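You operate a simulated robot arm through the tools that you are given. There is no shell and no other tool.

The job below is to be done with a simulated robot arm. You get a single attempt, and the scene is never put back.

Task
Load the green and purple corner pads on the turntable at PAD and lock it at BAND.
Fine: the red knob frees it and ends at HELD.
Where things are to end (x, y in the base frame): purple corner pad within 60 mm of [1100, 50]; green corner pad within 60 mm of [1000, 150].

The check looks at the end state, three seconds after you hand in, the way a careful person would. Anything else that was tipped, shoved, dropped, spilled or broken makes it a failure.

Robot
A 7-joint arm with a two-finger parallel gripper, fixed in place. Base frame: the origin is at the foot of the arm, x ahead of it, y to its left, z up. Lengths are in mm, angles in degrees, forces in N, time in s.
Its first joint turns from -166.0 to 166.0 degrees. Payload 4.4 kg.
The TCP is the grasp point between the finger pads, 23 mm short of the fingertips. In the tool frame z runs along the fingers and y along their closing line. The gripper opens to 94 mm. The fingers are 38 mm wide and 10 mm thick; the gripper's body (54 by 96 mm) begins 39 mm behind the TCP.
Orientation is told as [roll, pitch, yaw] about the base's x, y, z axes, in that order, counted from this pose: with the fingers straight down and closing along the base's y, the tool's x points along the base's -x, its y along +y and its z along -z.

Tools
- The arm moves only by the tool nudge_tool. Its argument "moves" is a list that holds one entry, the list of rows, each a list of 7 numbers: the turn, a rotation vector about the tool's x, y, z in degrees, then the shift along the tool's x, y, z in mm, then the opening in per cent of the stroke, from 0 (shut) to 100 (fully open). In form: [[[rx, ry, rz, tx, ty, tz, fingers], ...]]. A call has 1 to 20 rows; each row shifts and turns the commanded pose from where the row before left it, along the tool's axes as they then stand. Each row takes 0.2 s and may step no farther than 50 mm and 8.6 degrees from the row before; otherwise, or with a gripper value out of range, the whole call is refused. A pose out of reach is approached as far as the arm can. The call stops where the force on the tool passes 40 N (or 10 N more than at its start, if that is more) or the arm is blocked; 0.2 s more then pass. The fingers move at their own pace (about 72 mm/s each) and stop on an object; they squeeze with about 35 N. The grip force told is the motor's: it shows also when the fingers shut on nothing. Time passes only in rows, and 0.2 s behind the last, so rows that do not move let the fingers close. It gives the time, the measured TCP pose, the force on the tool (base axes), the opening and the grip force at its end, in the units of the frame above (readings bear some noise), with the torque about the TCP (base axes, N m) and any sound that the robot's microphone picked up.
- Cameras (640 x 400 px; columns grow to the right, rows downward): "scene" is fixed at [57.6, 490.6, 1421.4]; the picture's right is [0.63, -0.78, 0.00], its down [-0.70, -0.57, -0.44] and it looks along [0.34, 0.28, -0.90] (base axes); focal length 214 px, centre (320, 200). "wrist" rides on the gripper at [86, 16, -75] in the tool frame; the picture's right is [-0.18, 0.98, 0.00], its down [-0.58, -0.11, -0.81] and it looks along [-0.79, -0.15, 0.59] (tool axes); focal length 243 px, centre (320, 200). There is no depth. A picture from a camera that has moved, and an enlarged one, comes with that camera's place and axes in the base frame and with its lens. The place of the scene camera against the robot may be out by one fixed shift of up to 18 mm in any direction.
- get_image(camera): a new picture of that camera. It takes no simulated time.
- zoom(camera, box): a new picture of the part [left, top, right, bottom] of that camera's present view, enlarged. It takes no simulated time.
- sign_off(): hands the job in; it is judged then, once.

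Places have to be worked out from the pictures, the camera data and where the tool is seen. Open the gripper and draw the arm clear of the work before you hand the job in, unless the task says otherwise.

The tools are called by a JSON object that holds its "name" and its "arguments". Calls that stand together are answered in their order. nudge_tool: Moves the arm, as the interface text tells. Its arguments: {"type":"object","properties":{"moves":{"type":"array"}},"required":["moves"]} The other tools are called the same way: get_image (camera) takes a picture; zoom (camera, box) takes an enlarged picture of a part of a camera's view; sign_off () hands the job in.

At the start:

```text
time: 0.0
eef_pos: [768.7, -12.8, 1025.0]
tcp_rot: [0.0, 0.1, 0.1]
contact_force: [-0.1, 0.2, 0.3]
torque: [-0.02, 0.01, 0.01]
grip_width: 93.8
grasp_force: 0.1
```

scene: 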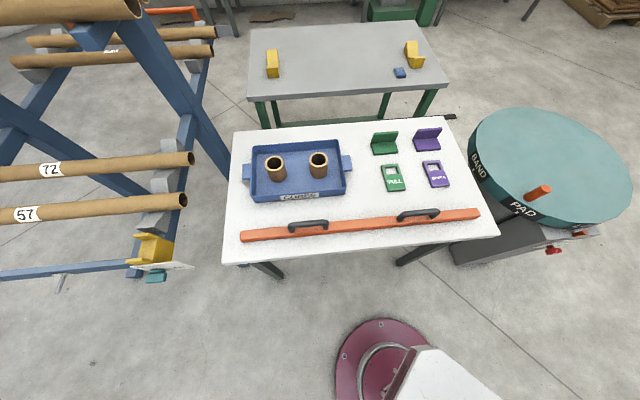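
wrist: 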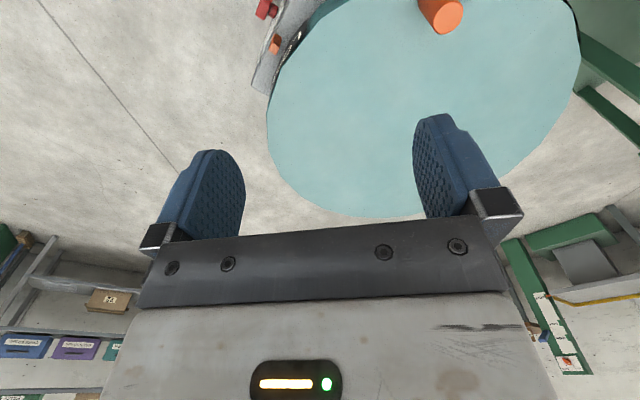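

I'll start by looking at the scene closely, especially the table with the pads and the turntable with its marks and knobs.

{"name": "zoom", "arguments": {"camera": "scene", "box": [440, 90, 640, 270]}}

{"name": "zoom", "arguments": {"camera": "scene", "box": [350, 110, 480, 210]}}

{"name": "zoom", "arguments": {"camera": "scene", "box": [500, 200, 620, 270]}}

{"name": "get_image", "arguments": {"camera": "wrist"}}

```text
2.22 times, centred on (540, 180) of scene
camera zoom: at [57.6, 490.6, 1421.4], right [0.63, -0.78, 0.0], down [-0.7, -0.57, -0.44], along [0.34, 0.28, -0.9], focal length 477 px, centre (-169, 244)
```

zoom: 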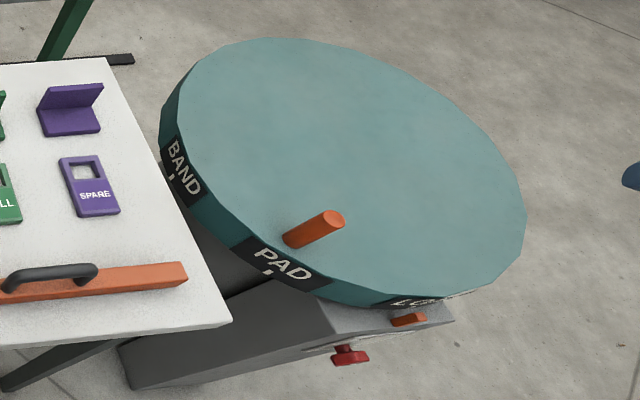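

```text
4.00 times, centred on (415, 160) of scene
camera zoom: at [57.6, 490.6, 1421.4], right [0.63, -0.78, 0.0], down [-0.7, -0.57, -0.44], along [0.34, 0.28, -0.9], focal length 858 px, centre (-60, 360)
```

zoom: 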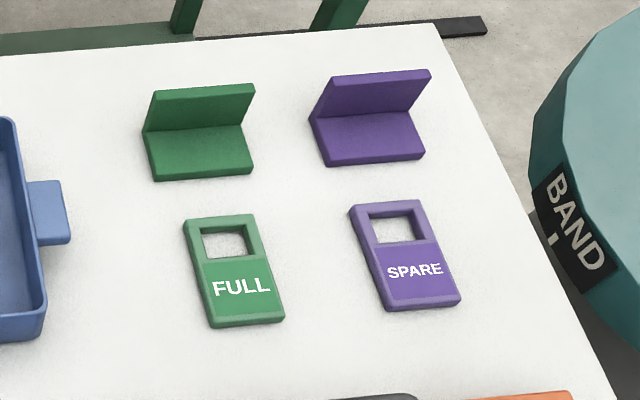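

```text
5.33 times, centred on (560, 235) of scene
camera zoom: at [57.6, 490.6, 1421.4], right [0.63, -0.78, 0.0], down [-0.7, -0.57, -0.44], along [0.34, 0.28, -0.9], focal length 1144 px, centre (-960, 13)
```

zoom: 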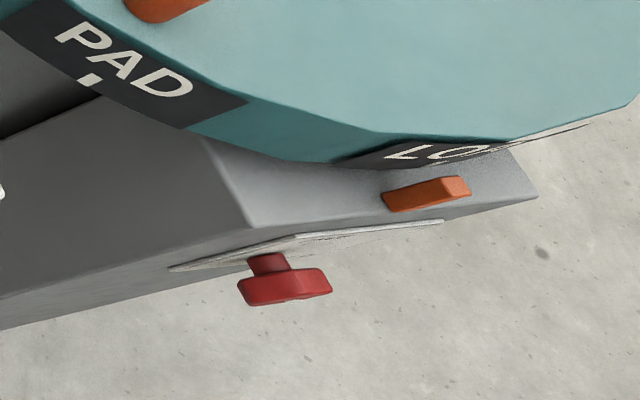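

```text
taken
camera wrist: at [682.1, 3.6, 1098.2], right [0.18, 0.98, 0.0], down [0.58, -0.11, 0.81], along [0.79, -0.15, -0.59], focal length 243 px, centre (320, 200)
```

wrist: 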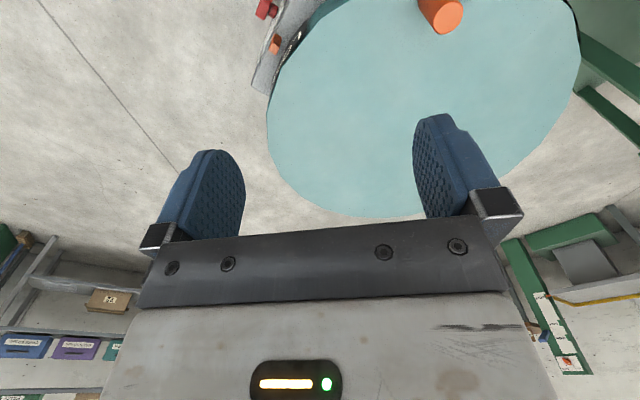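

The disc carries rim marks (BAND, PAD, LO…), there is an orange pointer on the gray box, and the red knob sits on the box's outer face. I'll move away from the disc to the right and turn the wrist camera toward the knob to read its markings.

{"name": "nudge_tool", "arguments": {"moves": [[[0, 0, 0, 20, -43.4, 0, 100], [0, 0, 0, 20, -43.4, 0, 100], [0, 0, 0, 20, -43.4, 0, 100], [0, 0, 0, 20, -43.4, 0, 100], [0, 0, 0, 20, -43.4, 0, 100], [0, 0, 0, 20, -43.4, 0, 100], [0, 0, 0, 20, -43.4, 0, 100], [0, 0, -8, 0, 0, 0, 100], [0, 0, -8, 0, 0, 0, 100], [0, 0, -8, 0, 0, 0, 100], [0, 0, -8, 0, 0, 0, 100], [0, 0, -8, 0, 0, 0, 100], [0, 0, -8, 0, 0, 0, 100], [0, 0, -8, 0, 0, 0, 100], [0, 0, -7, 0, 0, 0, 100], [0, 0, 0, 0, 0, 50, 100], [0, 0, 0, 0, 0, 50, 100]]]}}

{"name": "get_image", "arguments": {"camera": "wrist"}}

{"name": "get_image", "arguments": {"camera": "scene"}}

```text
time: 3.6
eef_pos: [630.8, -315.6, 926.0]
tcp_rot: [-0.1, -0.1, 63.0]
contact_force: [-0.4, -0.5, -0.6]
torque: [-0.02, 0.03, 0.0]
grip_width: 94.0
grasp_force: 0.0
```

```text
taken
camera wrist: at [576.3, -386.0, 999.9], right [-0.79, 0.61, 0.0], down [0.36, 0.47, 0.81], along [0.49, 0.64, -0.59], focal length 243 px, centre (320, 200)
```

wrist: 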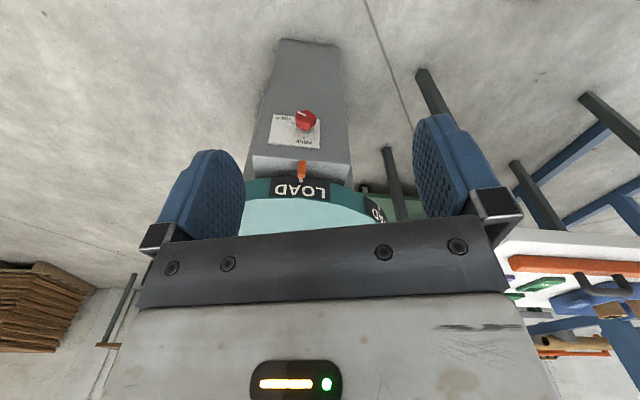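

```text
taken
```

scene: 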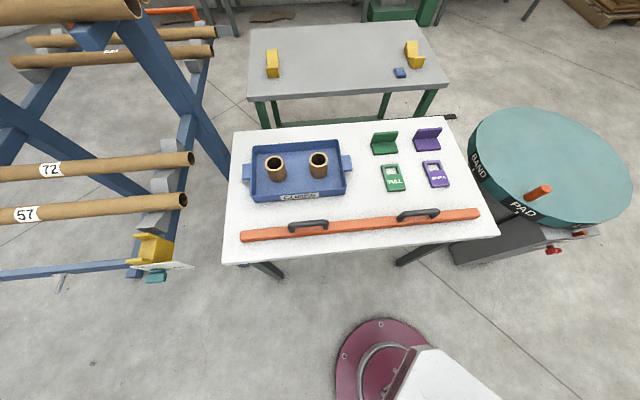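

The disc is standing at LOAD under the pointer, and the red knob is on a white label plate below it. I'll zoom in on that label.

{"name": "zoom", "arguments": {"camera": "wrist", "box": [240, 80, 400, 180]}}

{"name": "zoom", "arguments": {"camera": "wrist", "box": [230, 140, 410, 240]}}

```text
4.00 times, centred on (320, 130) of wrist
camera zoom: at [576.3, -386.0, 999.9], right [-0.79, 0.61, 0.0], down [0.36, 0.47, 0.81], along [0.49, 0.64, -0.59], focal length 970 px, centre (320, 480)
```

zoom: 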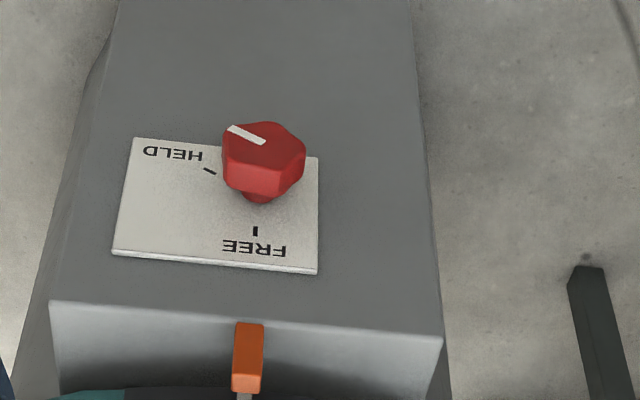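

```text
3.56 times, centred on (320, 190) of wrist
camera zoom: at [576.3, -386.0, 999.9], right [-0.79, 0.61, 0.0], down [0.36, 0.47, 0.81], along [0.49, 0.64, -0.59], focal length 863 px, centre (320, 236)
```

zoom: 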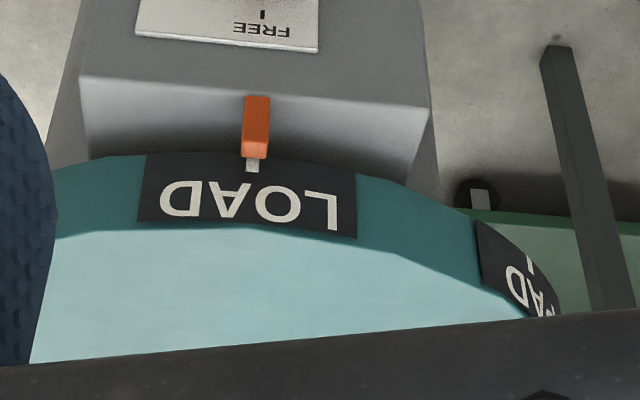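

The knob points at HELD, and FREE is at 12 o'clock on its plate. Next I'll take a close look at the pads on the white table, moving the arm over at a safe height.

{"name": "nudge_tool", "arguments": {"moves": [[[0, 0, 0, -37.1, 31.1, -6.2, 100], [0, 0, 0, -37.1, 31.1, -6.2, 100], [0, 0, 0, -37.1, 31.1, -6.2, 100], [0, 0, 0, -37.1, 31.1, -6.2, 100], [0, 0, 0, -37.1, 31.1, -6.2, 100], [0, 0, 0, -37.1, 31.1, -6.2, 100], [0, 0, 0, -37.1, 31.1, -6.2, 100], [0, 0, 0, -37.1, 31.1, -6.2, 100], [0, 0, 0, -37.1, 31.1, -6.2, 100], [0, 0, 0, -37.1, 31.1, -6.2, 100], [0, 0, 0, -37.1, 31.1, -6.2, 100], [0, 0, 0, -37.1, 31.1, -6.2, 100]]]}}

{"name": "get_image", "arguments": {"camera": "wrist"}}

{"name": "get_image", "arguments": {"camera": "scene"}}

```text
time: 6.2
eef_pos: [497.5, 248.6, 999.1]
tcp_rot: [0.0, 0.0, 63.0]
contact_force: [-0.3, 0.1, 0.4]
torque: [-0.01, 0.01, 0.03]
grip_width: 94.2
grasp_force: 0.1
```

```text
taken
camera wrist: at [443.5, 179.2, 1073.0], right [-0.79, 0.61, 0.0], down [0.36, 0.47, 0.81], along [0.49, 0.64, -0.59], focal length 243 px, centre (320, 200)
```

wrist: 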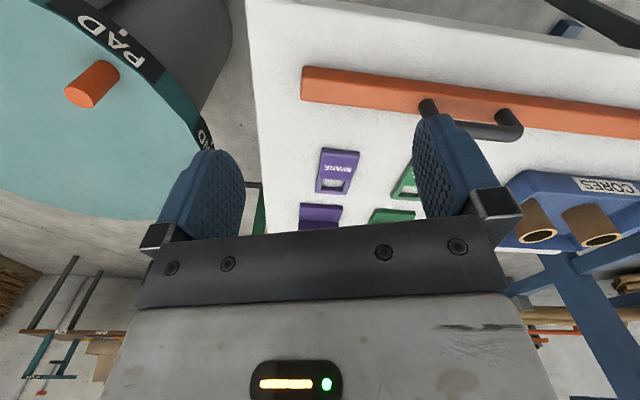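

```text
taken
```

scene: 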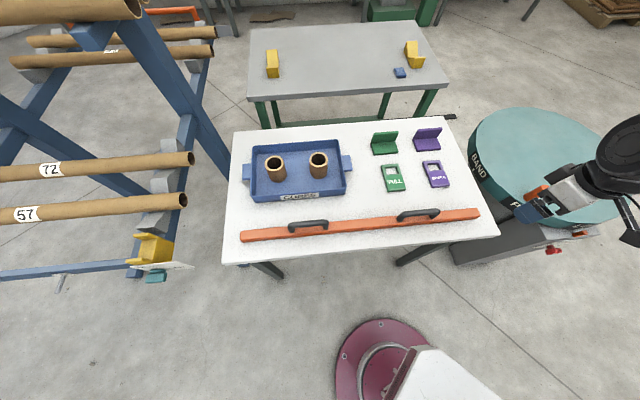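

The table sits at roughly z ≈ 790–800, with the pads about 840–860 mm from the base. I'll move forward and up so that the pads come into the clear part of the wrist view.

{"name": "nudge_tool", "arguments": {"moves": [[[0, 0, 0, -33.4, -6.2, -20.3, 100], [0, 0, 0, -33.4, -6.2, -20.3, 100], [0, 0, 0, -33.4, -6.2, -20.3, 100], [0, 0, 0, 0, 0, 0, 100]]]}}

{"name": "get_image", "arguments": {"camera": "wrist"}}

{"name": "zoom", "arguments": {"camera": "wrist", "box": [280, 90, 440, 190]}}

```text
time: 7.2
eef_pos: [562.0, 330.0, 1060.2]
tcp_rot: [0.0, -0.1, 63.0]
contact_force: [-0.5, 0.4, -0.5]
torque: [-0.01, 0.02, -0.01]
grip_width: 94.0
grasp_force: 0.0
```

```text
taken
camera wrist: at [507.4, 260.5, 1134.8], right [-0.79, 0.61, 0.0], down [0.36, 0.47, 0.81], along [0.49, 0.64, -0.59], focal length 243 px, centre (320, 200)
```

wrist: 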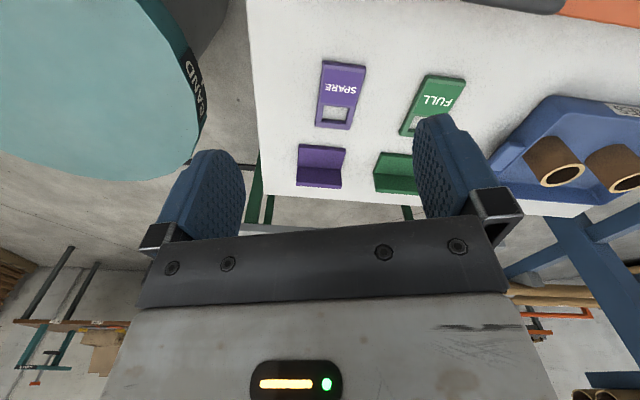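

```text
4.00 times, centred on (360, 140) of wrist
camera zoom: at [507.4, 260.5, 1134.8], right [-0.79, 0.61, 0.0], down [0.36, 0.47, 0.81], along [0.49, 0.64, -0.59], focal length 970 px, centre (160, 440)
```

zoom: 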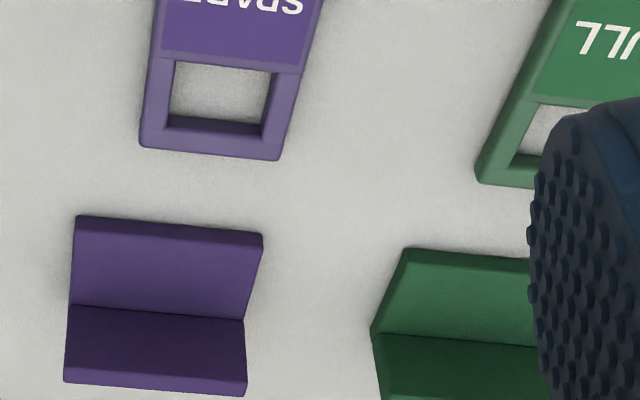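

Each pad is an L: a base plate toward the robot and an upright wall on the far side. Before grasping, I want a clean view of the whole disc to fix its centre, height and handle.

{"name": "nudge_tool", "arguments": {"moves": [[[0, 0, 0, 37.2, -26.1, -15, 100], [0, 0, 0, 37.2, -26.1, -15, 100], [0, 0, 0, 37.2, -26.1, -15, 100], [0, 0, 0, 37.2, -26.1, -15, 100], [0, 0, 0, 37.2, -26.1, -15, 100], [0, 0, 0, 37.2, -26.1, -15, 100], [0, 0, 6.5, 0, 0, 0, 100], [0, 0, 6.5, 0, 0, 0, 100], [0, 0, 6.5, 0, 0, 0, 100], [0, 0, 6.5, 0, 0, 0, 100], [0, 0, 6.5, 0, 0, 0, 100], [0, 0, 6.5, 0, 0, 0, 100], [0, 0, 6.5, 0, 0, 0, 100], [0, 0, 6.5, 0, 0, 0, 100], [0, 0, 0, 0, 0, 0, 100]]]}}

{"name": "get_image", "arguments": {"camera": "wrist"}}

{"name": "zoom", "arguments": {"camera": "wrist", "box": [160, 40, 480, 240]}}

```text
time: 10.4
eef_pos: [598.0, 62.1, 1148.8]
tcp_rot: [0.0, 0.0, 10.8]
contact_force: [-0.8, 0.1, 0.1]
torque: [-0.01, 0.01, 0.01]
grip_width: 94.1
grasp_force: 0.0
```

```text
taken
camera wrist: at [509.9, 60.1, 1223.2], right [-0.01, 1.0, 0.0], down [0.59, 0.0, 0.81], along [0.81, 0.0, -0.59], focal length 243 px, centre (320, 200)
```

wrist: 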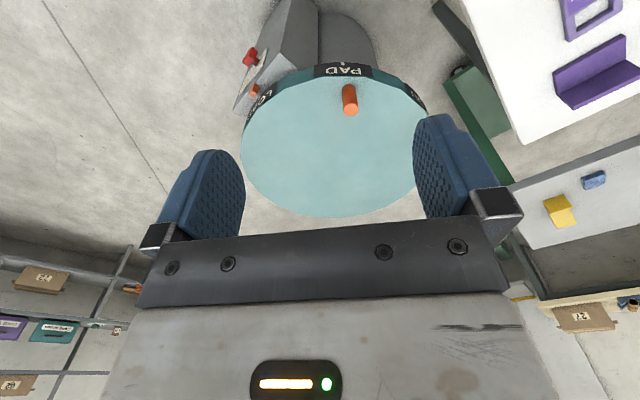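

```text
2.00 times, centred on (320, 140) of wrist
camera zoom: at [509.9, 60.1, 1223.2], right [-0.01, 1.0, 0.0], down [0.59, 0.0, 0.81], along [0.81, 0.0, -0.59], focal length 485 px, centre (320, 320)
```

zoom: 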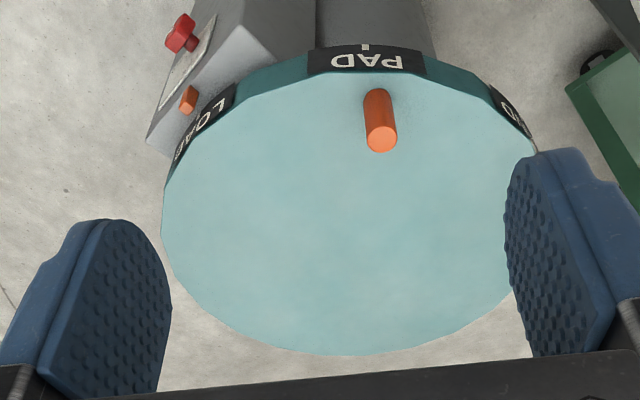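

The disc centre comes out near (1050, 105) with radius about 280 and its top near z 710. The pointer is at 225°, LOAD is there now, PAD is at 180° and BAND at 135°, so PAD needs +45° and BAND +90° counter-clockwise. Next I'll go down in front of the knob to see its shape.

{"name": "nudge_tool", "arguments": {"moves": [[[0, 0, 0, -6, -45.8, 0, 100], [0, 0, 0, -6, -45.8, 0, 100], [0, 0, 0, -6, -45.8, 0, 100], [0, 0, 0, -6, -45.8, 0, 100], [0, 0, 0, -6, -45.8, 0, 100], [0, 0, 0, -6, -45.8, 0, 100], [0, 0, 0, -6, -45.8, 0, 100], [0, 0, -7.5, 0, 0, 0, 100], [0, 0, -7.5, 0, 0, 0, 100], [0, 0, -7.5, 0, 0, 0, 100], [0, 0, -7.5, 0, 0, 0, 100], [0, 0, -7.5, 0, 0, 0, 100], [0, 0, -7.5, 0, 0, 0, 100], [0, 0, 0, 0, 0, 50, 100], [0, 0, 0, 0, 0, 50, 100], [0, 0, 0, 0, 0, 50, 100], [0, 0, 0, 0, 0, 50, 100], [0, 0, 0, 0, 0, 50, 100], [0, 0, 0, 0, 0, 50, 100], [0, 0, 0, 0, 0, 0, 100]]]}}

{"name": "get_image", "arguments": {"camera": "wrist"}}

{"name": "zoom", "arguments": {"camera": "wrist", "box": [240, 60, 400, 160]}}

```text
time: 14.6
eef_pos: [699.1, -245.1, 848.3]
tcp_rot: [0.0, 0.0, 55.9]
contact_force: [0.4, 0.3, 0.0]
torque: [0.0, 0.02, -0.01]
grip_width: 94.0
grasp_force: 0.1
```

```text
taken
camera wrist: at [637.8, -307.6, 922.4], right [-0.71, 0.7, 0.0], down [0.42, 0.42, 0.81], along [0.57, 0.57, -0.59], focal length 243 px, centre (320, 200)
```

wrist: 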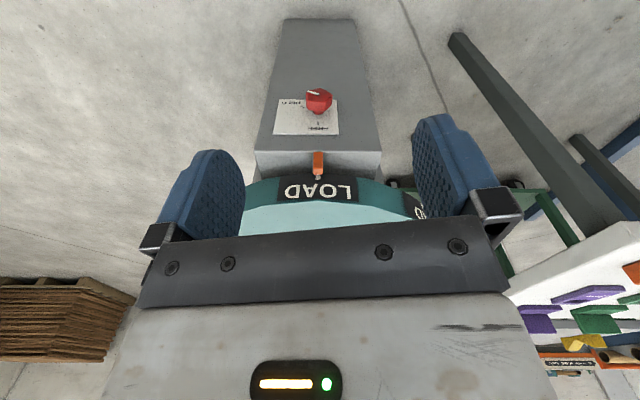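

```text
4.00 times, centred on (320, 110) of wrist
camera zoom: at [637.8, -307.6, 922.4], right [-0.71, 0.7, 0.0], down [0.42, 0.42, 0.81], along [0.57, 0.57, -0.59], focal length 970 px, centre (320, 560)
```

zoom: 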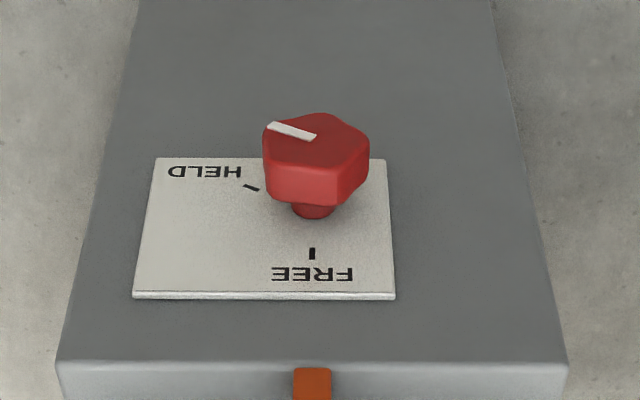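

The knob head is a faceted red grip about 50 mm across on a horizontal axis, with its front near (807, -139, 513), and it points at HELD. I'll drop lower for a more frontal look at its shape.

{"name": "nudge_tool", "arguments": {"moves": [[[0, 0, 0, 0, 0, 50, 100], [0, 0, 0, 0, 0, 50, 100], [0, 0, 0, 0, 0, 50, 100], [0, 0, 0, 0, 0, 50, 100], [0, 0, 0, 0, 0, 10, 100], [0, 0, 0, 0, 0, 0, 100]]]}}

{"name": "get_image", "arguments": {"camera": "wrist"}}

{"name": "zoom", "arguments": {"camera": "wrist", "box": [256, 150, 384, 230]}}

{"name": "get_image", "arguments": {"camera": "scene"}}

```text
time: 16.0
eef_pos: [702.5, -245.2, 637.8]
tcp_rot: [-0.1, -0.1, 56.0]
contact_force: [0.7, -0.6, -0.1]
torque: [0.03, 0.01, 0.03]
grip_width: 94.1
grasp_force: 0.1
```

```text
taken
camera wrist: at [639.4, -308.4, 712.3], right [-0.71, 0.7, 0.0], down [0.42, 0.42, 0.81], along [0.57, 0.57, -0.59], focal length 243 px, centre (320, 200)
```

wrist: 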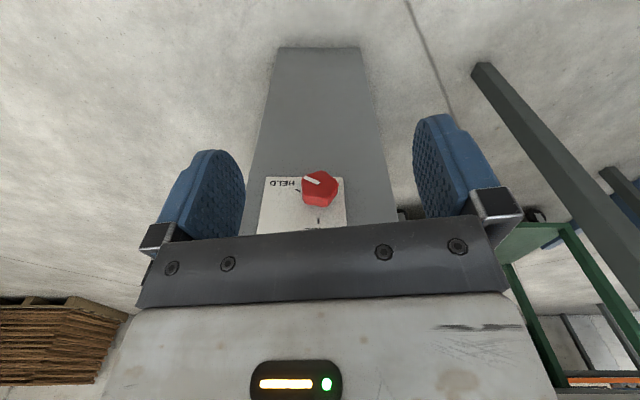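

```text
5.00 times, centred on (320, 190) of wrist
camera zoom: at [639.4, -308.4, 712.3], right [-0.71, 0.7, 0.0], down [0.42, 0.42, 0.81], along [0.57, 0.57, -0.59], focal length 1213 px, centre (320, 250)
```

zoom: 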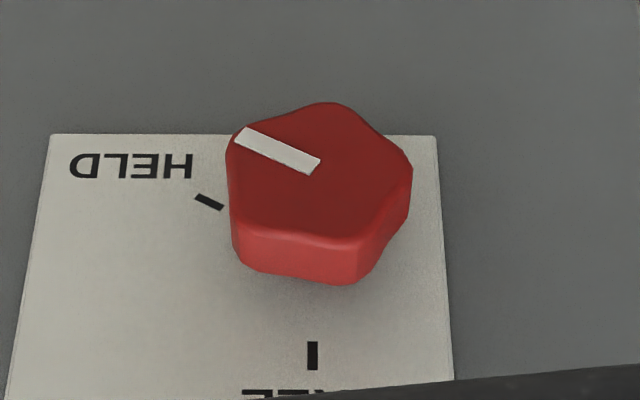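

```text
taken
```

scene: 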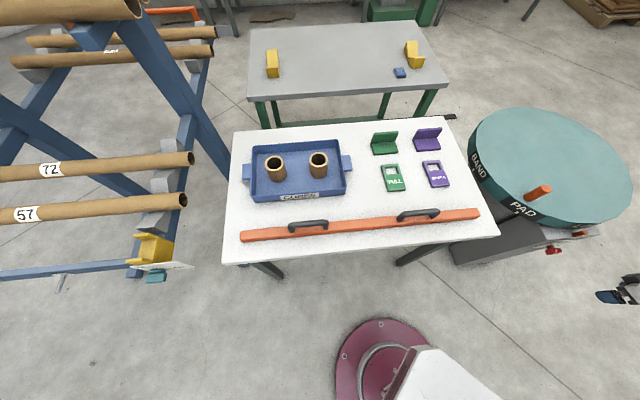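

It is a five-lobed star knob, with the pointer at HELD (about 4 o'clock) and FREE at 12 o'clock, so freeing it takes about 120° counter-clockwise seen from the front. I'll bring the tool horizontal facing the knob, tilting in stages and checking that the pose follows.

{"name": "nudge_tool", "arguments": {"moves": [[[0, 0, 5.5, 0, 0, 0, 100], [0, 0, 5.5, 0, 0, 0, 100], [0, -7.5, 0, 0, 0, 0, 100], [0, -7.5, 0, 0, 0, 0, 100], [0, -7.5, 0, 0, 0, 0, 100], [0, -7.5, 0, 0, 0, 0, 100], [0, -7.5, 0, 0, 0, 0, 100], [0, -7.5, 0, 0, 0, 0, 100], [0, 0, 0, 0, 0, 0, 100], [0, 0, 0, 0, 0, 0, 100]]]}}

{"name": "get_image", "arguments": {"camera": "scene"}}

{"name": "get_image", "arguments": {"camera": "wrist"}}

```text
time: 18.2
eef_pos: [701.6, -245.6, 639.0]
tcp_rot: [0.1, -45.0, 45.0]
contact_force: [-0.1, 0.3, -0.1]
torque: [0.0, 0.0, 0.0]
grip_width: 94.2
grasp_force: 0.1
```

```text
taken
```

scene: 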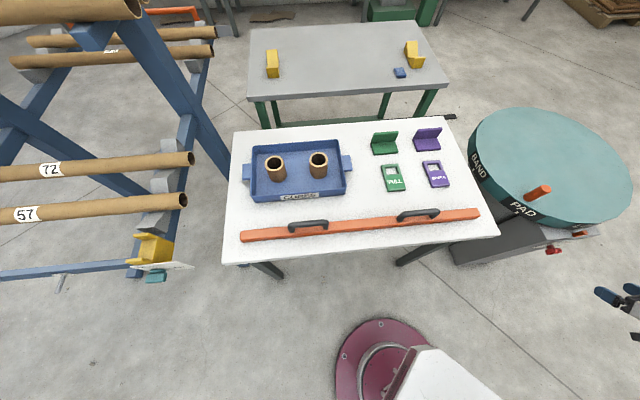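

```text
taken
camera wrist: at [609.1, -315.3, 630.4], right [-0.6, 0.79, 0.13], down [-0.04, -0.19, 0.98], along [0.8, 0.59, 0.14], focal length 243 px, centre (320, 200)
```

wrist: 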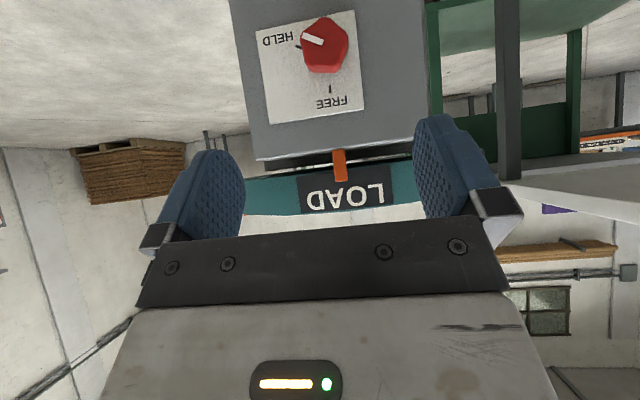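

The pose follows well, and this gives a nearly frontal view of the knob plate. I'll zoom in to measure the angles and position.

{"name": "zoom", "arguments": {"camera": "wrist", "box": [240, 0, 400, 100]}}

{"name": "zoom", "arguments": {"camera": "wrist", "box": [240, 130, 440, 230]}}

```text
4.00 times, centred on (320, 50) of wrist
camera zoom: at [609.1, -315.3, 630.4], right [-0.6, 0.79, 0.13], down [-0.04, -0.19, 0.98], along [0.8, 0.59, 0.14], focal length 970 px, centre (320, 800)
```

zoom: 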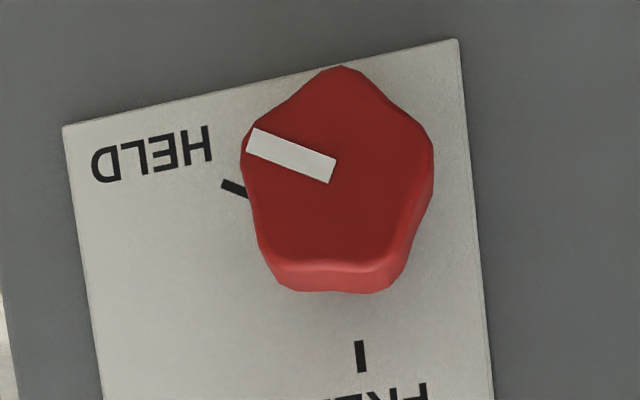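

```text
3.20 times, centred on (340, 180) of wrist
camera zoom: at [609.1, -315.3, 630.4], right [-0.6, 0.79, 0.13], down [-0.04, -0.19, 0.98], along [0.8, 0.59, 0.14], focal length 776 px, centre (256, 264)
```

zoom: 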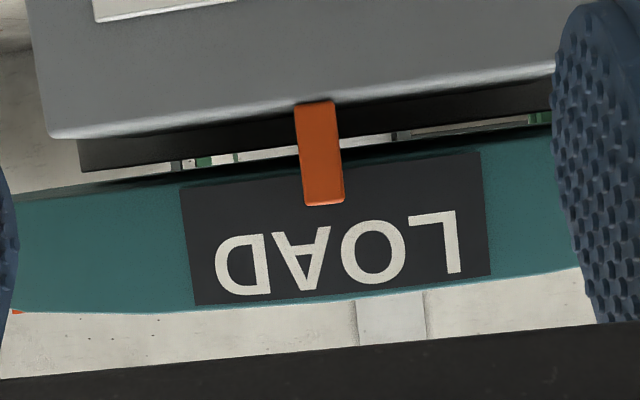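

Knob axis is at about p = 475 along the 45° line, z ≈ 510, with lobes at roughly -33° + 72°·k as seen from the front. I'll finish tilting to horizontal and come down to knob height, staying about 150 mm back.

{"name": "nudge_tool", "arguments": {"moves": [[[0, -7.5, 0, 0, 0, 0, 100], [0, -7.5, 0, 0, 0, 0, 100], [0, -7.5, 0, 0, 0, 0, 100], [0, -7.5, 0, 0, 0, 0, 100], [0, -7.5, 0, 0, 0, 0, 100], [0, -7.5, 0, 0, 0, 0, 100], [0, 0, 0, 43, 0, 0, 100], [0, 0, 0, 43, 0, 0, 100], [0, 0, 0, 43, 0, 0, 100], [0, 0, 0, 0, 0, 0, 100], [0, 0, 0, 0, 0, 0, 100]]]}}

{"name": "get_image", "arguments": {"camera": "wrist"}}

{"name": "get_image", "arguments": {"camera": "scene"}}

```text
time: 20.6
eef_pos: [701.7, -245.9, 508.5]
tcp_rot: [-122.4, -90.0, 167.5]
contact_force: [0.8, -0.4, -0.5]
torque: [0.0, -0.01, -0.02]
grip_width: 93.7
grasp_force: 0.1
```

```text
taken
camera wrist: at [636.4, -286.9, 421.6], right [-0.7, 0.69, 0.18], down [-0.49, -0.65, 0.58], along [0.52, 0.31, 0.79], focal length 243 px, centre (320, 200)
```

wrist: 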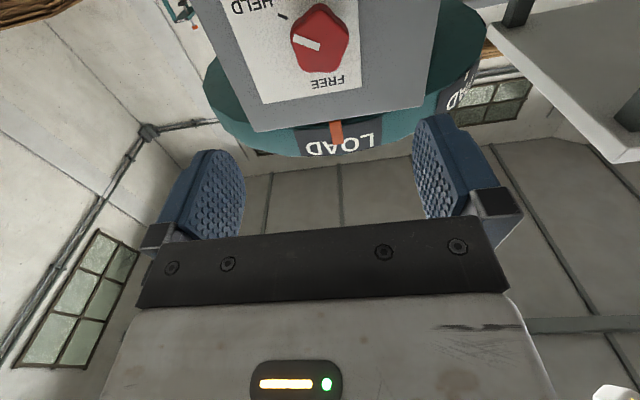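

```text
taken
```

scene: 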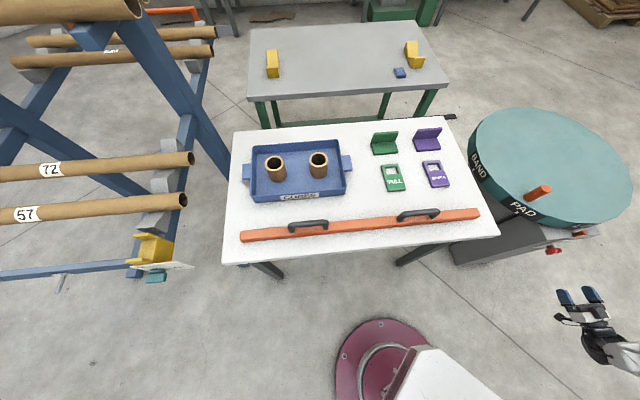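

Tool is horizontal and well reached. Knob front is near p ≈ 480, q ≈ 668, z ≈ 506. Now I'll roll the gripper +69° so the fingers close along a lobe-to-flat line with room left for the 120° turn.

{"name": "nudge_tool", "arguments": {"moves": [[[0, 0, 8.5, 0, 0, 0, 100], [0, 0, 8.5, 0, 0, 0, 100], [0, 0, 8.5, 0, 0, 0, 100], [0, 0, 8.5, 0, 0, 0, 100], [0, 0, 8.5, 0, 0, 0, 100], [0, 0, 8.5, 0, 0, 0, 100], [0, 0, 8.5, 0, 0, 0, 100], [0, 0, 8.5, 0, 0, 0, 100], [0, 0, 0, 0, 0, 0, 100], [0, 0, 0, 0, 0, 0, 100]]]}}

{"name": "get_image", "arguments": {"camera": "wrist"}}

{"name": "get_image", "arguments": {"camera": "scene"}}

```text
time: 22.8
eef_pos: [700.4, -244.5, 509.4]
tcp_rot: [90.1, -22.0, -45.1]
contact_force: [0.1, -0.5, -0.7]
torque: [-0.02, 0.0, -0.01]
grip_width: 94.2
grasp_force: 0.0
```

```text
taken
camera wrist: at [587.1, -237.4, 492.1], right [-0.14, 0.14, 0.98], down [-0.16, -0.98, 0.12], along [0.98, -0.14, 0.16], focal length 243 px, centre (320, 200)
```

wrist: 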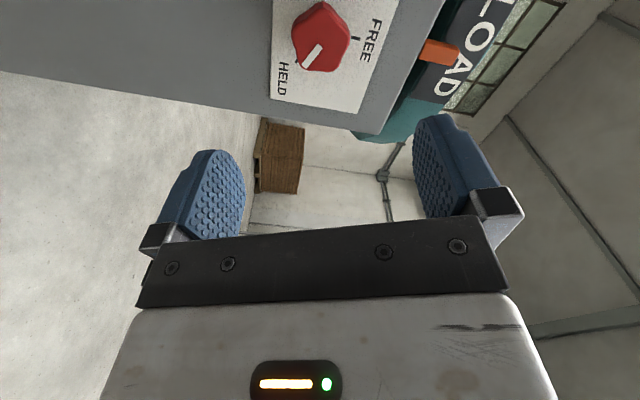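

```text
taken
```

scene: 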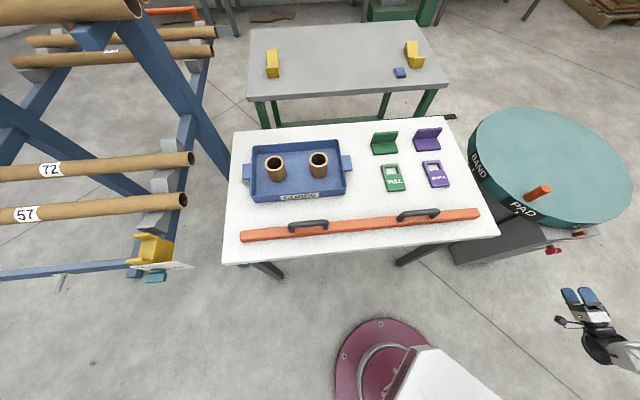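

Reached without trouble. I'll zoom on the knob to check the lobe alignment against the finger closing line (image horizontal).

{"name": "zoom", "arguments": {"camera": "wrist", "box": [240, 0, 400, 100]}}

```text
4.00 times, centred on (320, 50) of wrist
camera zoom: at [587.1, -237.4, 492.1], right [-0.14, 0.14, 0.98], down [-0.16, -0.98, 0.12], along [0.98, -0.14, 0.16], focal length 970 px, centre (320, 800)
```

zoom: 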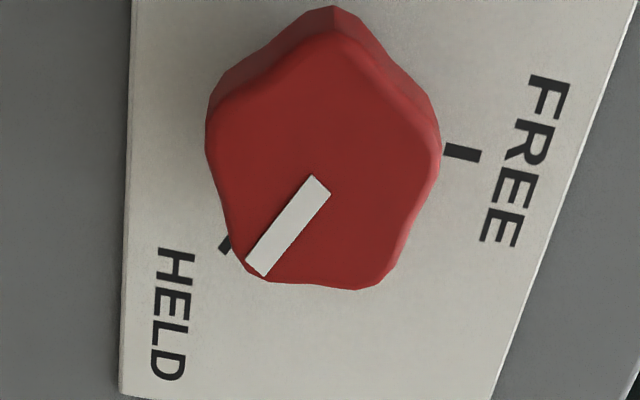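

Alignment looks right: lobe at 111° on one side, flat opposite. I'll advance along the knob axis until the fingertips are just short of the knob, then check again.

{"name": "nudge_tool", "arguments": {"moves": [[[0, 0, 1, 0.7, -1.8, 40, 100], [0, 0, 0, 0, 0, 40, 100], [0, 0, 0, 0, 0, 40, 100], [0, 0, 0, 0, 0, 8, 100], [0, 0, 0, 0, 0, 0, 100], [0, 0, 0, 0, 0, 0, 100]]]}}

{"name": "get_image", "arguments": {"camera": "wrist"}}

{"name": "zoom", "arguments": {"camera": "scene", "box": [500, 200, 640, 300]}}

```text
time: 24.2
eef_pos: [791.9, -154.4, 506.4]
tcp_rot: [90.0, -21.0, -45.0]
contact_force: [0.2, -0.4, 0.5]
torque: [0.01, -0.01, 0.02]
grip_width: 94.3
grasp_force: 0.1
```

```text
taken
camera wrist: at [678.0, -146.9, 490.1], right [-0.13, 0.13, 0.98], down [-0.16, -0.98, 0.11], along [0.98, -0.14, 0.15], focal length 243 px, centre (320, 200)
```

wrist: 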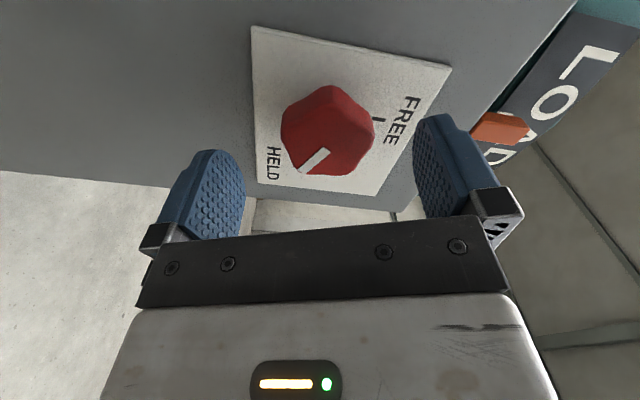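

```text
4.00 times, centred on (570, 250) of scene
camera zoom: at [57.6, 490.6, 1421.4], right [0.63, -0.78, 0.0], down [-0.7, -0.57, -0.44], along [0.34, 0.28, -0.9], focal length 858 px, centre (-680, 0)
```

zoom: 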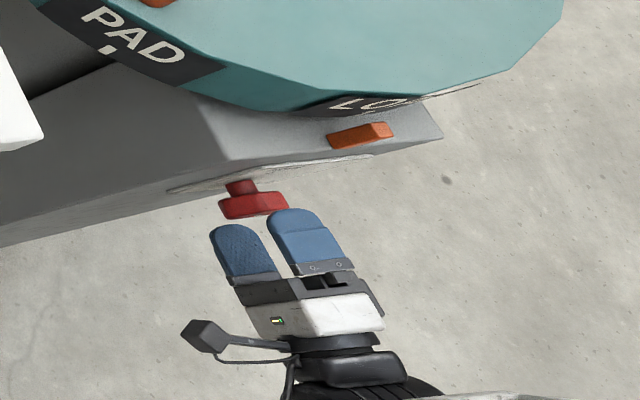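

The fingers straddle the knob symmetrically. I'll advance the last ~38 mm and close on it.

{"name": "nudge_tool", "arguments": {"moves": [[[0, 0, 0, 0, 1, 13, 100], [0, 0, 0, 0, 0, 13, 100], [0, 0, 0, 0, 0, 12, 100], [0, 0, 0, 0, 0, 0, 100]]]}}

{"name": "get_image", "arguments": {"camera": "wrist"}}

```text
time: 25.2
eef_pos: [819.1, -126.8, 508.9]
tcp_rot: [90.1, -21.0, -44.9]
contact_force: [0.1, -0.2, -0.4]
torque: [0.02, 0.01, 0.0]
grip_width: 93.9
grasp_force: 0.1
```

```text
taken
camera wrist: at [703.3, -119.5, 493.0], right [-0.13, 0.13, 0.98], down [-0.16, -0.98, 0.11], along [0.98, -0.14, 0.15], focal length 243 px, centre (320, 200)
```

wrist: 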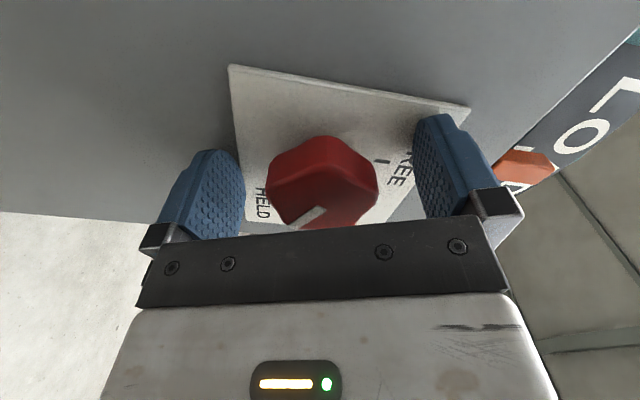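

The knob head is centred at the TCP. Closing now.

{"name": "nudge_tool", "arguments": {"moves": [[[0, 0, 0, 0, 0, 0, 0], [0, 0, 0, 0, 0, 0, 0], [0, 0, 0, 0, 0, 0, 0], [0, 0, 0, 0, 0, 0, 0]]]}}

{"name": "get_image", "arguments": {"camera": "wrist"}}

```text
time: 26.2
eef_pos: [817.3, -128.7, 508.7]
tcp_rot: [89.9, -21.0, -45.0]
contact_force: [-11.4, 5.9, 15.6]
torque: [-0.09, -0.26, -0.05]
grip_width: 45.0
grasp_force: 44.8
```

```text
taken
camera wrist: at [703.3, -119.6, 493.3], right [-0.13, 0.13, 0.98], down [-0.16, -0.98, 0.11], along [0.98, -0.14, 0.15], focal length 243 px, centre (320, 200)
```

wrist: 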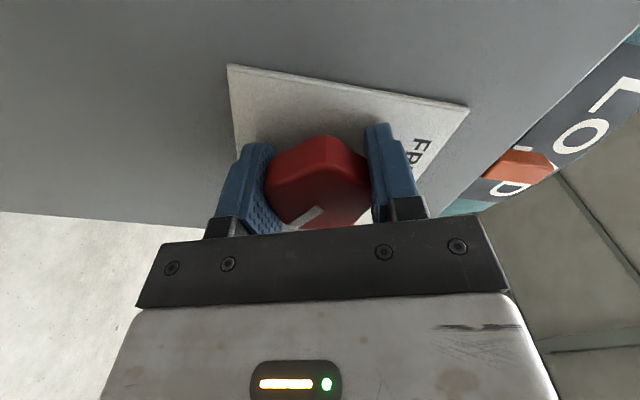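

Grip is solid at 45 mm, with a side force of about 20 N from slight off-centre. I'll shift a touch to relieve it before turning.

{"name": "nudge_tool", "arguments": {"moves": [[[0, 0, 0, 0.5, 1.5, 0, 0], [0, 0, 0, 0, 0, 0, 0]]]}}

```text
time: 26.9
eef_pos: [818.1, -128.6, 509.6]
tcp_rot: [89.9, -21.0, -45.0]
contact_force: [12.7, -4.0, -11.0]
torque: [-0.24, -0.63, 0.56]
grip_width: 45.0
grasp_force: 45.2
stopped in row 2: the force on the tool passed its limit at 42 N (the readings are from after the stop); the commanded pose is now the measured one
```

Stiffness is about 25–30 N/mm, so I'll back off half of that and begin turning in small steps while watching the force.

{"name": "nudge_tool", "arguments": {"moves": [[[0, 0, 0, -0.2, -0.5, 0, 0], [0, 0, -4, 0, 0, 0, 0], [0, 0, -4, 0, 0, 0, 0], [0, 0, -4, 0, 0, 0, 0]]]}}

```text
time: 27.9
eef_pos: [816.6, -126.6, 509.1]
tcp_rot: [90.0, -33.1, -45.0]
contact_force: [2.9, 3.9, -5.2]
torque: [0.66, -0.57, -0.5]
grip_width: 44.9
grasp_force: 45.3
```

Turned 12° with low force. Continuing the counter-clockwise turn.

{"name": "nudge_tool", "arguments": {"moves": [[[0, 0, -6, 0, 0, 0, 0], [0, 0, -6, 0, 0, 0, 0], [0, 0, -6, 0, 0, 0, 0], [0, 0, -6, 0, 0, 0, 0], [0, 0, -6, 0, 0, 0, 0], [0, 0, -6, 0, 0, 0, 0]]]}}

{"name": "get_image", "arguments": {"camera": "wrist"}}

```text
time: 28.6
eef_pos: [818.1, -128.6, 508.5]
tcp_rot: [89.6, -49.3, -44.9]
contact_force: [12.6, -4.0, -10.3]
torque: [0.6, -0.55, 0.52]
grip_width: 45.2
grasp_force: 44.9
stopped in row 3: the force on the tool passed its limit at 44 N (the readings are from after the stop); the commanded pose is now the measured one
```

```text
taken
camera wrist: at [716.0, -132.2, 453.8], right [-0.44, 0.44, 0.78], down [-0.24, -0.9, 0.37], along [0.86, -0.03, 0.5], focal length 243 px, centre (320, 200)
```

wrist: 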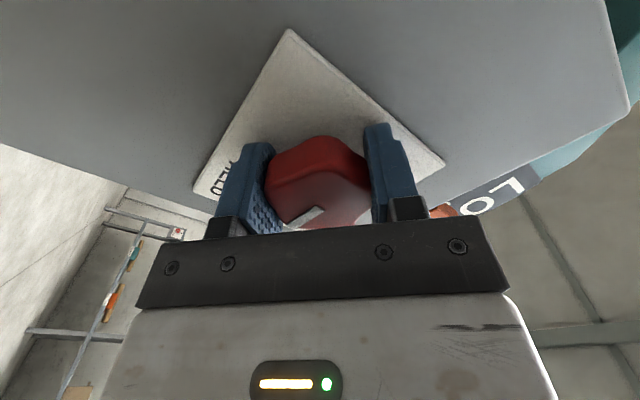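

Turned 28° total and the knob follows. I'll correct the small lateral preload and keep turning in shorter runs.

{"name": "nudge_tool", "arguments": {"moves": [[[0, 0, 0, 0, -0.6, 0, 0], [0, 0, -4, 0, 0, 0, 0], [0, 0, -4, 0, 0, 0, 0], [0, 0, -4, 0, 0, 0, 0]]]}}

```text
time: 29.6
eef_pos: [818.3, -128.5, 508.3]
tcp_rot: [89.6, -61.4, -44.8]
contact_force: [7.6, -11.0, -15.7]
torque: [0.69, -0.63, 0.17]
grip_width: 45.1
grasp_force: 45.5
```

{"name": "nudge_tool", "arguments": {"moves": [[[0, 0, 0, 0.2, -0.7, 0, 0], [0, 0, -4, 0, 0, 0, 0], [0, 0, -4, 0, 0, 0, 0], [0, 0, -4, 0, 0, 0, 0]]]}}

```text
time: 30.7
eef_pos: [818.5, -128.3, 508.4]
tcp_rot: [89.6, -73.1, -44.7]
contact_force: [-9.0, 0.0, 12.3]
torque: [0.2, -0.25, 0.51]
grip_width: 44.9
grasp_force: 44.7
stopped in row 4: the force on the tool passed its limit at 41 N (the readings are from after the stop); the commanded pose is now the measured one
```

{"name": "nudge_tool", "arguments": {"moves": [[[0, 0, 0, -0.3, 0.3, 0, 0], [0, 0, -3, 0, 0, 0, 0], [0, 0, -3, 0, 0, 0, 0], [0, 0, -3, 0, 0, 0, 0], [0, 0, -3, 0, 0, 0, 0]]]}}

{"name": "get_image", "arguments": {"camera": "wrist"}}

```text
time: 31.9
eef_pos: [818.8, -129.0, 508.1]
tcp_rot: [88.2, -85.3, -43.5]
contact_force: [15.9, 4.9, -10.6]
torque: [0.18, -0.16, 0.06]
grip_width: 44.8
grasp_force: 44.6
```

```text
taken
camera wrist: at [748.8, -165.1, 423.4], right [-0.68, 0.68, 0.27], down [-0.46, -0.68, 0.57], along [0.57, 0.27, 0.78], focal length 243 px, centre (320, 200)
```

wrist: 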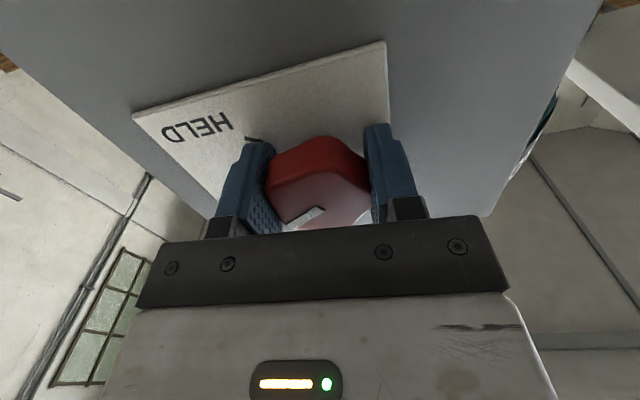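

About 64° turned; grip remains steady. Continuing with small force-relieving shifts.

{"name": "nudge_tool", "arguments": {"moves": [[[0, 0, 0, 0.3, -0.3, 0.4, 0], [0, 0, -4, 0, 0, 0, 0], [0, 0, -4, 0, 0, 0, 0], [0, 0, -4, 0, 0, 0, 0], [0, 0, -4, 0, 0, 0, 0]]]}}

```text
time: 33.1
eef_pos: [819.6, -128.6, 508.8]
tcp_rot: [-89.3, -78.8, 134.3]
contact_force: [13.0, -12.0, -11.5]
torque: [0.15, -0.1, 0.35]
grip_width: 44.4
grasp_force: 44.3
```

{"name": "nudge_tool", "arguments": {"moves": [[[0, 0, 0, 0.5, -0.5, 0, 0], [0, 0, -4, 0, 0, 0, 0], [0, 0, -4, 0, 0, 0, 0], [0, 0, -4, 0, 0, 0, 0], [0, 0, -4, 0, 0, 0, 0]]]}}

{"name": "get_image", "arguments": {"camera": "wrist"}}

```text
time: 33.8
eef_pos: [819.7, -129.9, 508.1]
tcp_rot: [-90.0, -74.7, 135.1]
contact_force: [-22.5, -2.8, 19.0]
torque: [0.76, -0.79, -0.3]
grip_width: 44.5
grasp_force: 45.4
out of reach, approached as far as the arm can: row 3
stopped in row 3: the force on the tool passed its limit at 87 N (the readings are from after the stop); the commanded pose is now the measured one
```

```text
taken
camera wrist: at [771.2, -187.1, 420.1], right [-0.71, 0.7, -0.08], down [-0.6, -0.54, 0.59], along [0.37, 0.46, 0.8], focal length 243 px, centre (320, 200)
```

wrist: 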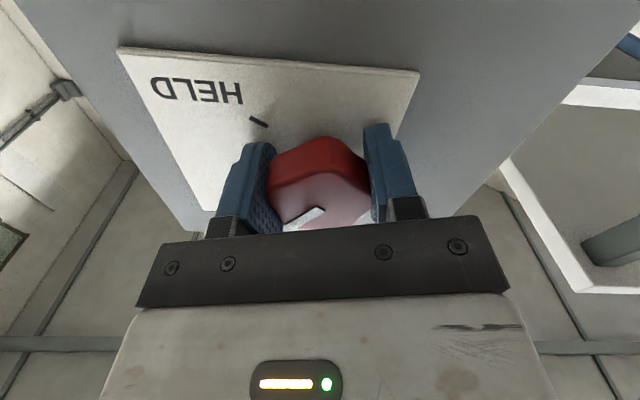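

A joint limit stopped the roll at about 84° turned. I'll open, back off along the knob axis and look at where the knob sits.

{"name": "nudge_tool", "arguments": {"moves": [[[0, 0, 0, 0, 0, 0, 100], [0, 0, 0, 0, 0, 0, 100], [0, 0, 0, 0, 0, 0, 100], [0, 0, 0, 0, 0, -25, 100], [0, 0, 0, 0, 0, -35, 100], [0, 0, 0, 0, 0, -40, 100], [0, 0, 0, 0, 0, 0, 100]]]}}

{"name": "get_image", "arguments": {"camera": "wrist"}}

{"name": "zoom", "arguments": {"camera": "wrist", "box": [240, 0, 400, 100]}}

```text
time: 35.4
eef_pos: [749.8, -200.5, 507.8]
tcp_rot: [-89.5, -75.2, 134.8]
contact_force: [-0.6, -0.5, -0.7]
torque: [-0.01, -0.04, 0.02]
grip_width: 94.2
grasp_force: 0.1
```

```text
taken
camera wrist: at [701.0, -258.5, 420.9], right [-0.71, 0.7, -0.07], down [-0.6, -0.54, 0.59], along [0.38, 0.46, 0.8], focal length 243 px, centre (320, 200)
```

wrist: 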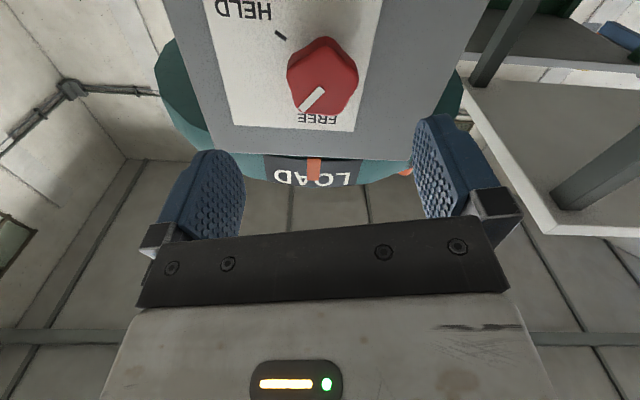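

```text
4.00 times, centred on (320, 50) of wrist
camera zoom: at [701.0, -258.5, 420.9], right [-0.71, 0.7, -0.07], down [-0.6, -0.54, 0.59], along [0.38, 0.46, 0.8], focal length 970 px, centre (320, 800)
```

zoom: 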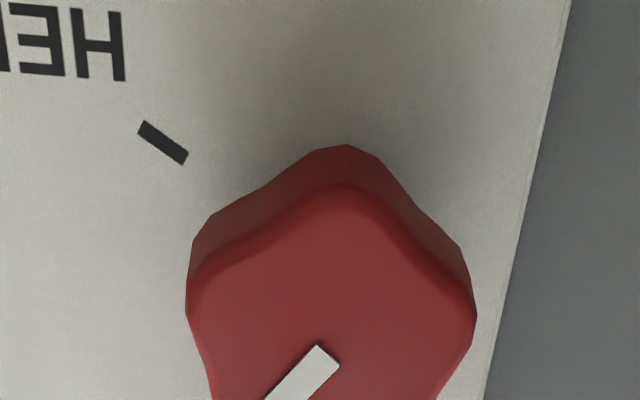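

The pointer is now about 39° short of FREE, and the knob stays put. I'll roll back 72° (one lobe), re-centre, and re-grip.

{"name": "nudge_tool", "arguments": {"moves": [[[0, 0, 8, 0, 0, 0, 100], [0, 0, 8, 0, 0, 0, 100], [0, 0, 8, 0, 0, 0, 100], [0, 0, 8, 0, 0, 0, 100], [0, 0, 8, 0, 0, 0, 100], [0, 0, 8, 0, 0, 0, 100], [0, 0, 8, 0, 0, 0, 100], [0, 0, 8, 0, 0, 0, 100], [0, 0, 8, 0, 0, 0, 100], [0, 0, 0, 1.8, 1.9, 0, 100], [0, 0, 0, 0, 0, 30, 100], [0, 0, 0, 0, 0, 30, 100], [0, 0, 0, 0, 0, 0, 100]]]}}

{"name": "get_image", "arguments": {"camera": "wrist"}}

```text
time: 38.2
eef_pos: [789.4, -156.8, 506.8]
tcp_rot: [89.9, -33.4, -45.0]
contact_force: [0.3, 0.3, -0.2]
torque: [-0.01, 0.01, 0.01]
grip_width: 94.0
grasp_force: 0.2
```

```text
taken
camera wrist: at [678.5, -152.3, 472.9], right [-0.27, 0.27, 0.92], down [-0.18, -0.96, 0.23], along [0.94, -0.11, 0.31], focal length 243 px, centre (320, 200)
```

wrist: 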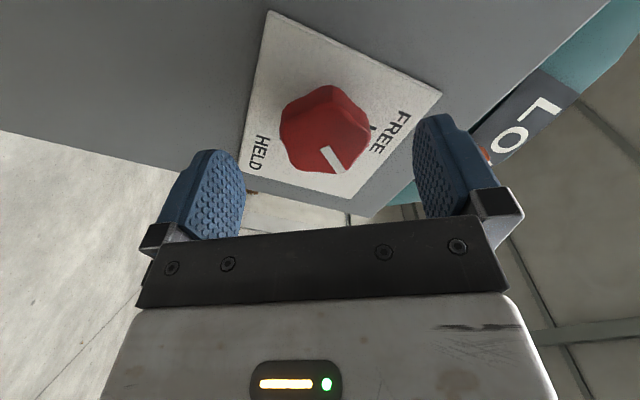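

Aligned with the next lobe line. Advancing 40 mm and closing.

{"name": "nudge_tool", "arguments": {"moves": [[[0, 0, 0, -0.5, 1, 20, 100], [0, 0, 0, 0, 0, 20, 100], [0, 0, 0, 0, 0, 0, 100], [0, 0, 0, 0, 0, 0, 30], [0, 0, 0, 0, 0, 0, 0], [0, 0, 0, 0, 0, 0, 0], [0, 0, 0, 0, 0, 0, 0]]]}}

{"name": "get_image", "arguments": {"camera": "wrist"}}

```text
time: 39.7
eef_pos: [817.2, -126.5, 507.7]
tcp_rot: [90.0, -33.2, -44.8]
contact_force: [-22.8, 4.2, 25.0]
torque: [-0.21, 0.13, -0.54]
grip_width: 44.1
grasp_force: 34.9
stopped in row 7: the force on the tool passed its limit at 41 N (the readings are from after the stop); the commanded pose is now the measured one
```

```text
taken
camera wrist: at [706.8, -123.1, 474.5], right [-0.27, 0.27, 0.92], down [-0.18, -0.96, 0.23], along [0.94, -0.11, 0.31], focal length 243 px, centre (320, 200)
```

wrist: 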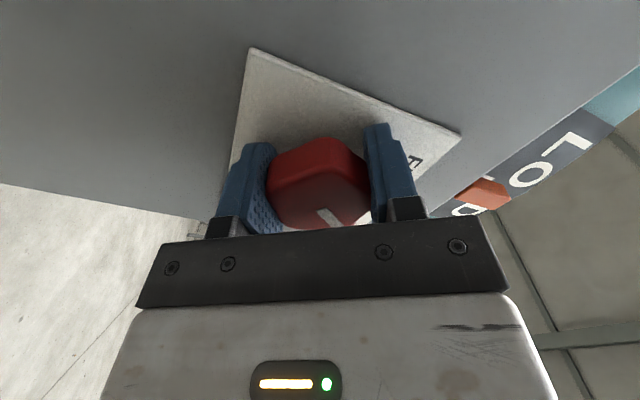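

{"name": "nudge_tool", "arguments": {"moves": [[[0, 0, 0, 0, 0.9, -0.3, 0], [0, 0, -3, 0, 0, 0, 0], [0, 0, -4, 0, 0, 0, 0], [0, 0, -4, 0, 0, 0, 0]]]}}

```text
time: 40.8
eef_pos: [817.1, -127.1, 509.4]
tcp_rot: [89.8, -44.2, -44.9]
contact_force: [10.1, 2.7, -7.9]
torque: [0.29, -0.3, -0.38]
grip_width: 44.8
grasp_force: 45.0
stopped in row 4: the force on the tool passed its limit at 48 N (the readings are from after the stop); the commanded pose is now the measured one
```

{"name": "nudge_tool", "arguments": {"moves": [[[0, 0, 0, 0, -0.4, 0.3, 0], [0, 0, -4, 0, 0, 0, 0], [0, 0, -4, 0, 0, 0, 0], [0, 0, -4, 0, 0, 0, 0]]]}}

{"name": "get_image", "arguments": {"camera": "wrist"}}

```text
time: 41.8
eef_pos: [818.4, -127.2, 507.6]
tcp_rot: [89.9, -56.3, -44.8]
contact_force: [3.1, 25.3, 12.8]
torque: [-0.98, 0.87, 0.24]
grip_width: 44.3
grasp_force: 45.1
```

```text
taken
camera wrist: at [721.2, -137.5, 444.9], right [-0.51, 0.51, 0.7], down [-0.28, -0.86, 0.42], along [0.82, 0.02, 0.58], focal length 243 px, centre (320, 200)
```

wrist: 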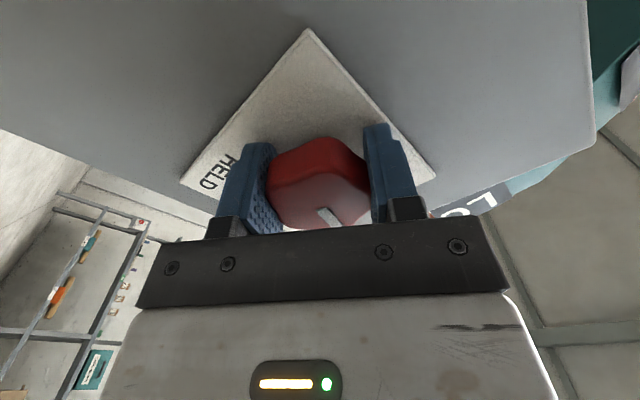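

{"name": "nudge_tool", "arguments": {"moves": [[[0, 0, 0, 0, 0.6, 0.6, 0], [0, 0, -4, 0, 0, 0, 0], [0, 0, -4, 0, 0, 0, 0], [0, 0, -4, 0, 0, 0, 0], [0, 0, -4, 0, 0, 0, 0]]]}}

```text
time: 42.6
eef_pos: [817.8, -128.7, 506.9]
tcp_rot: [89.6, -64.0, -44.8]
contact_force: [9.6, -3.8, -11.3]
torque: [0.03, -0.05, 0.55]
grip_width: 44.5
grasp_force: 45.2
stopped in row 4: the force on the tool passed its limit at 44 N (the readings are from after the stop); the commanded pose is now the measured one
```

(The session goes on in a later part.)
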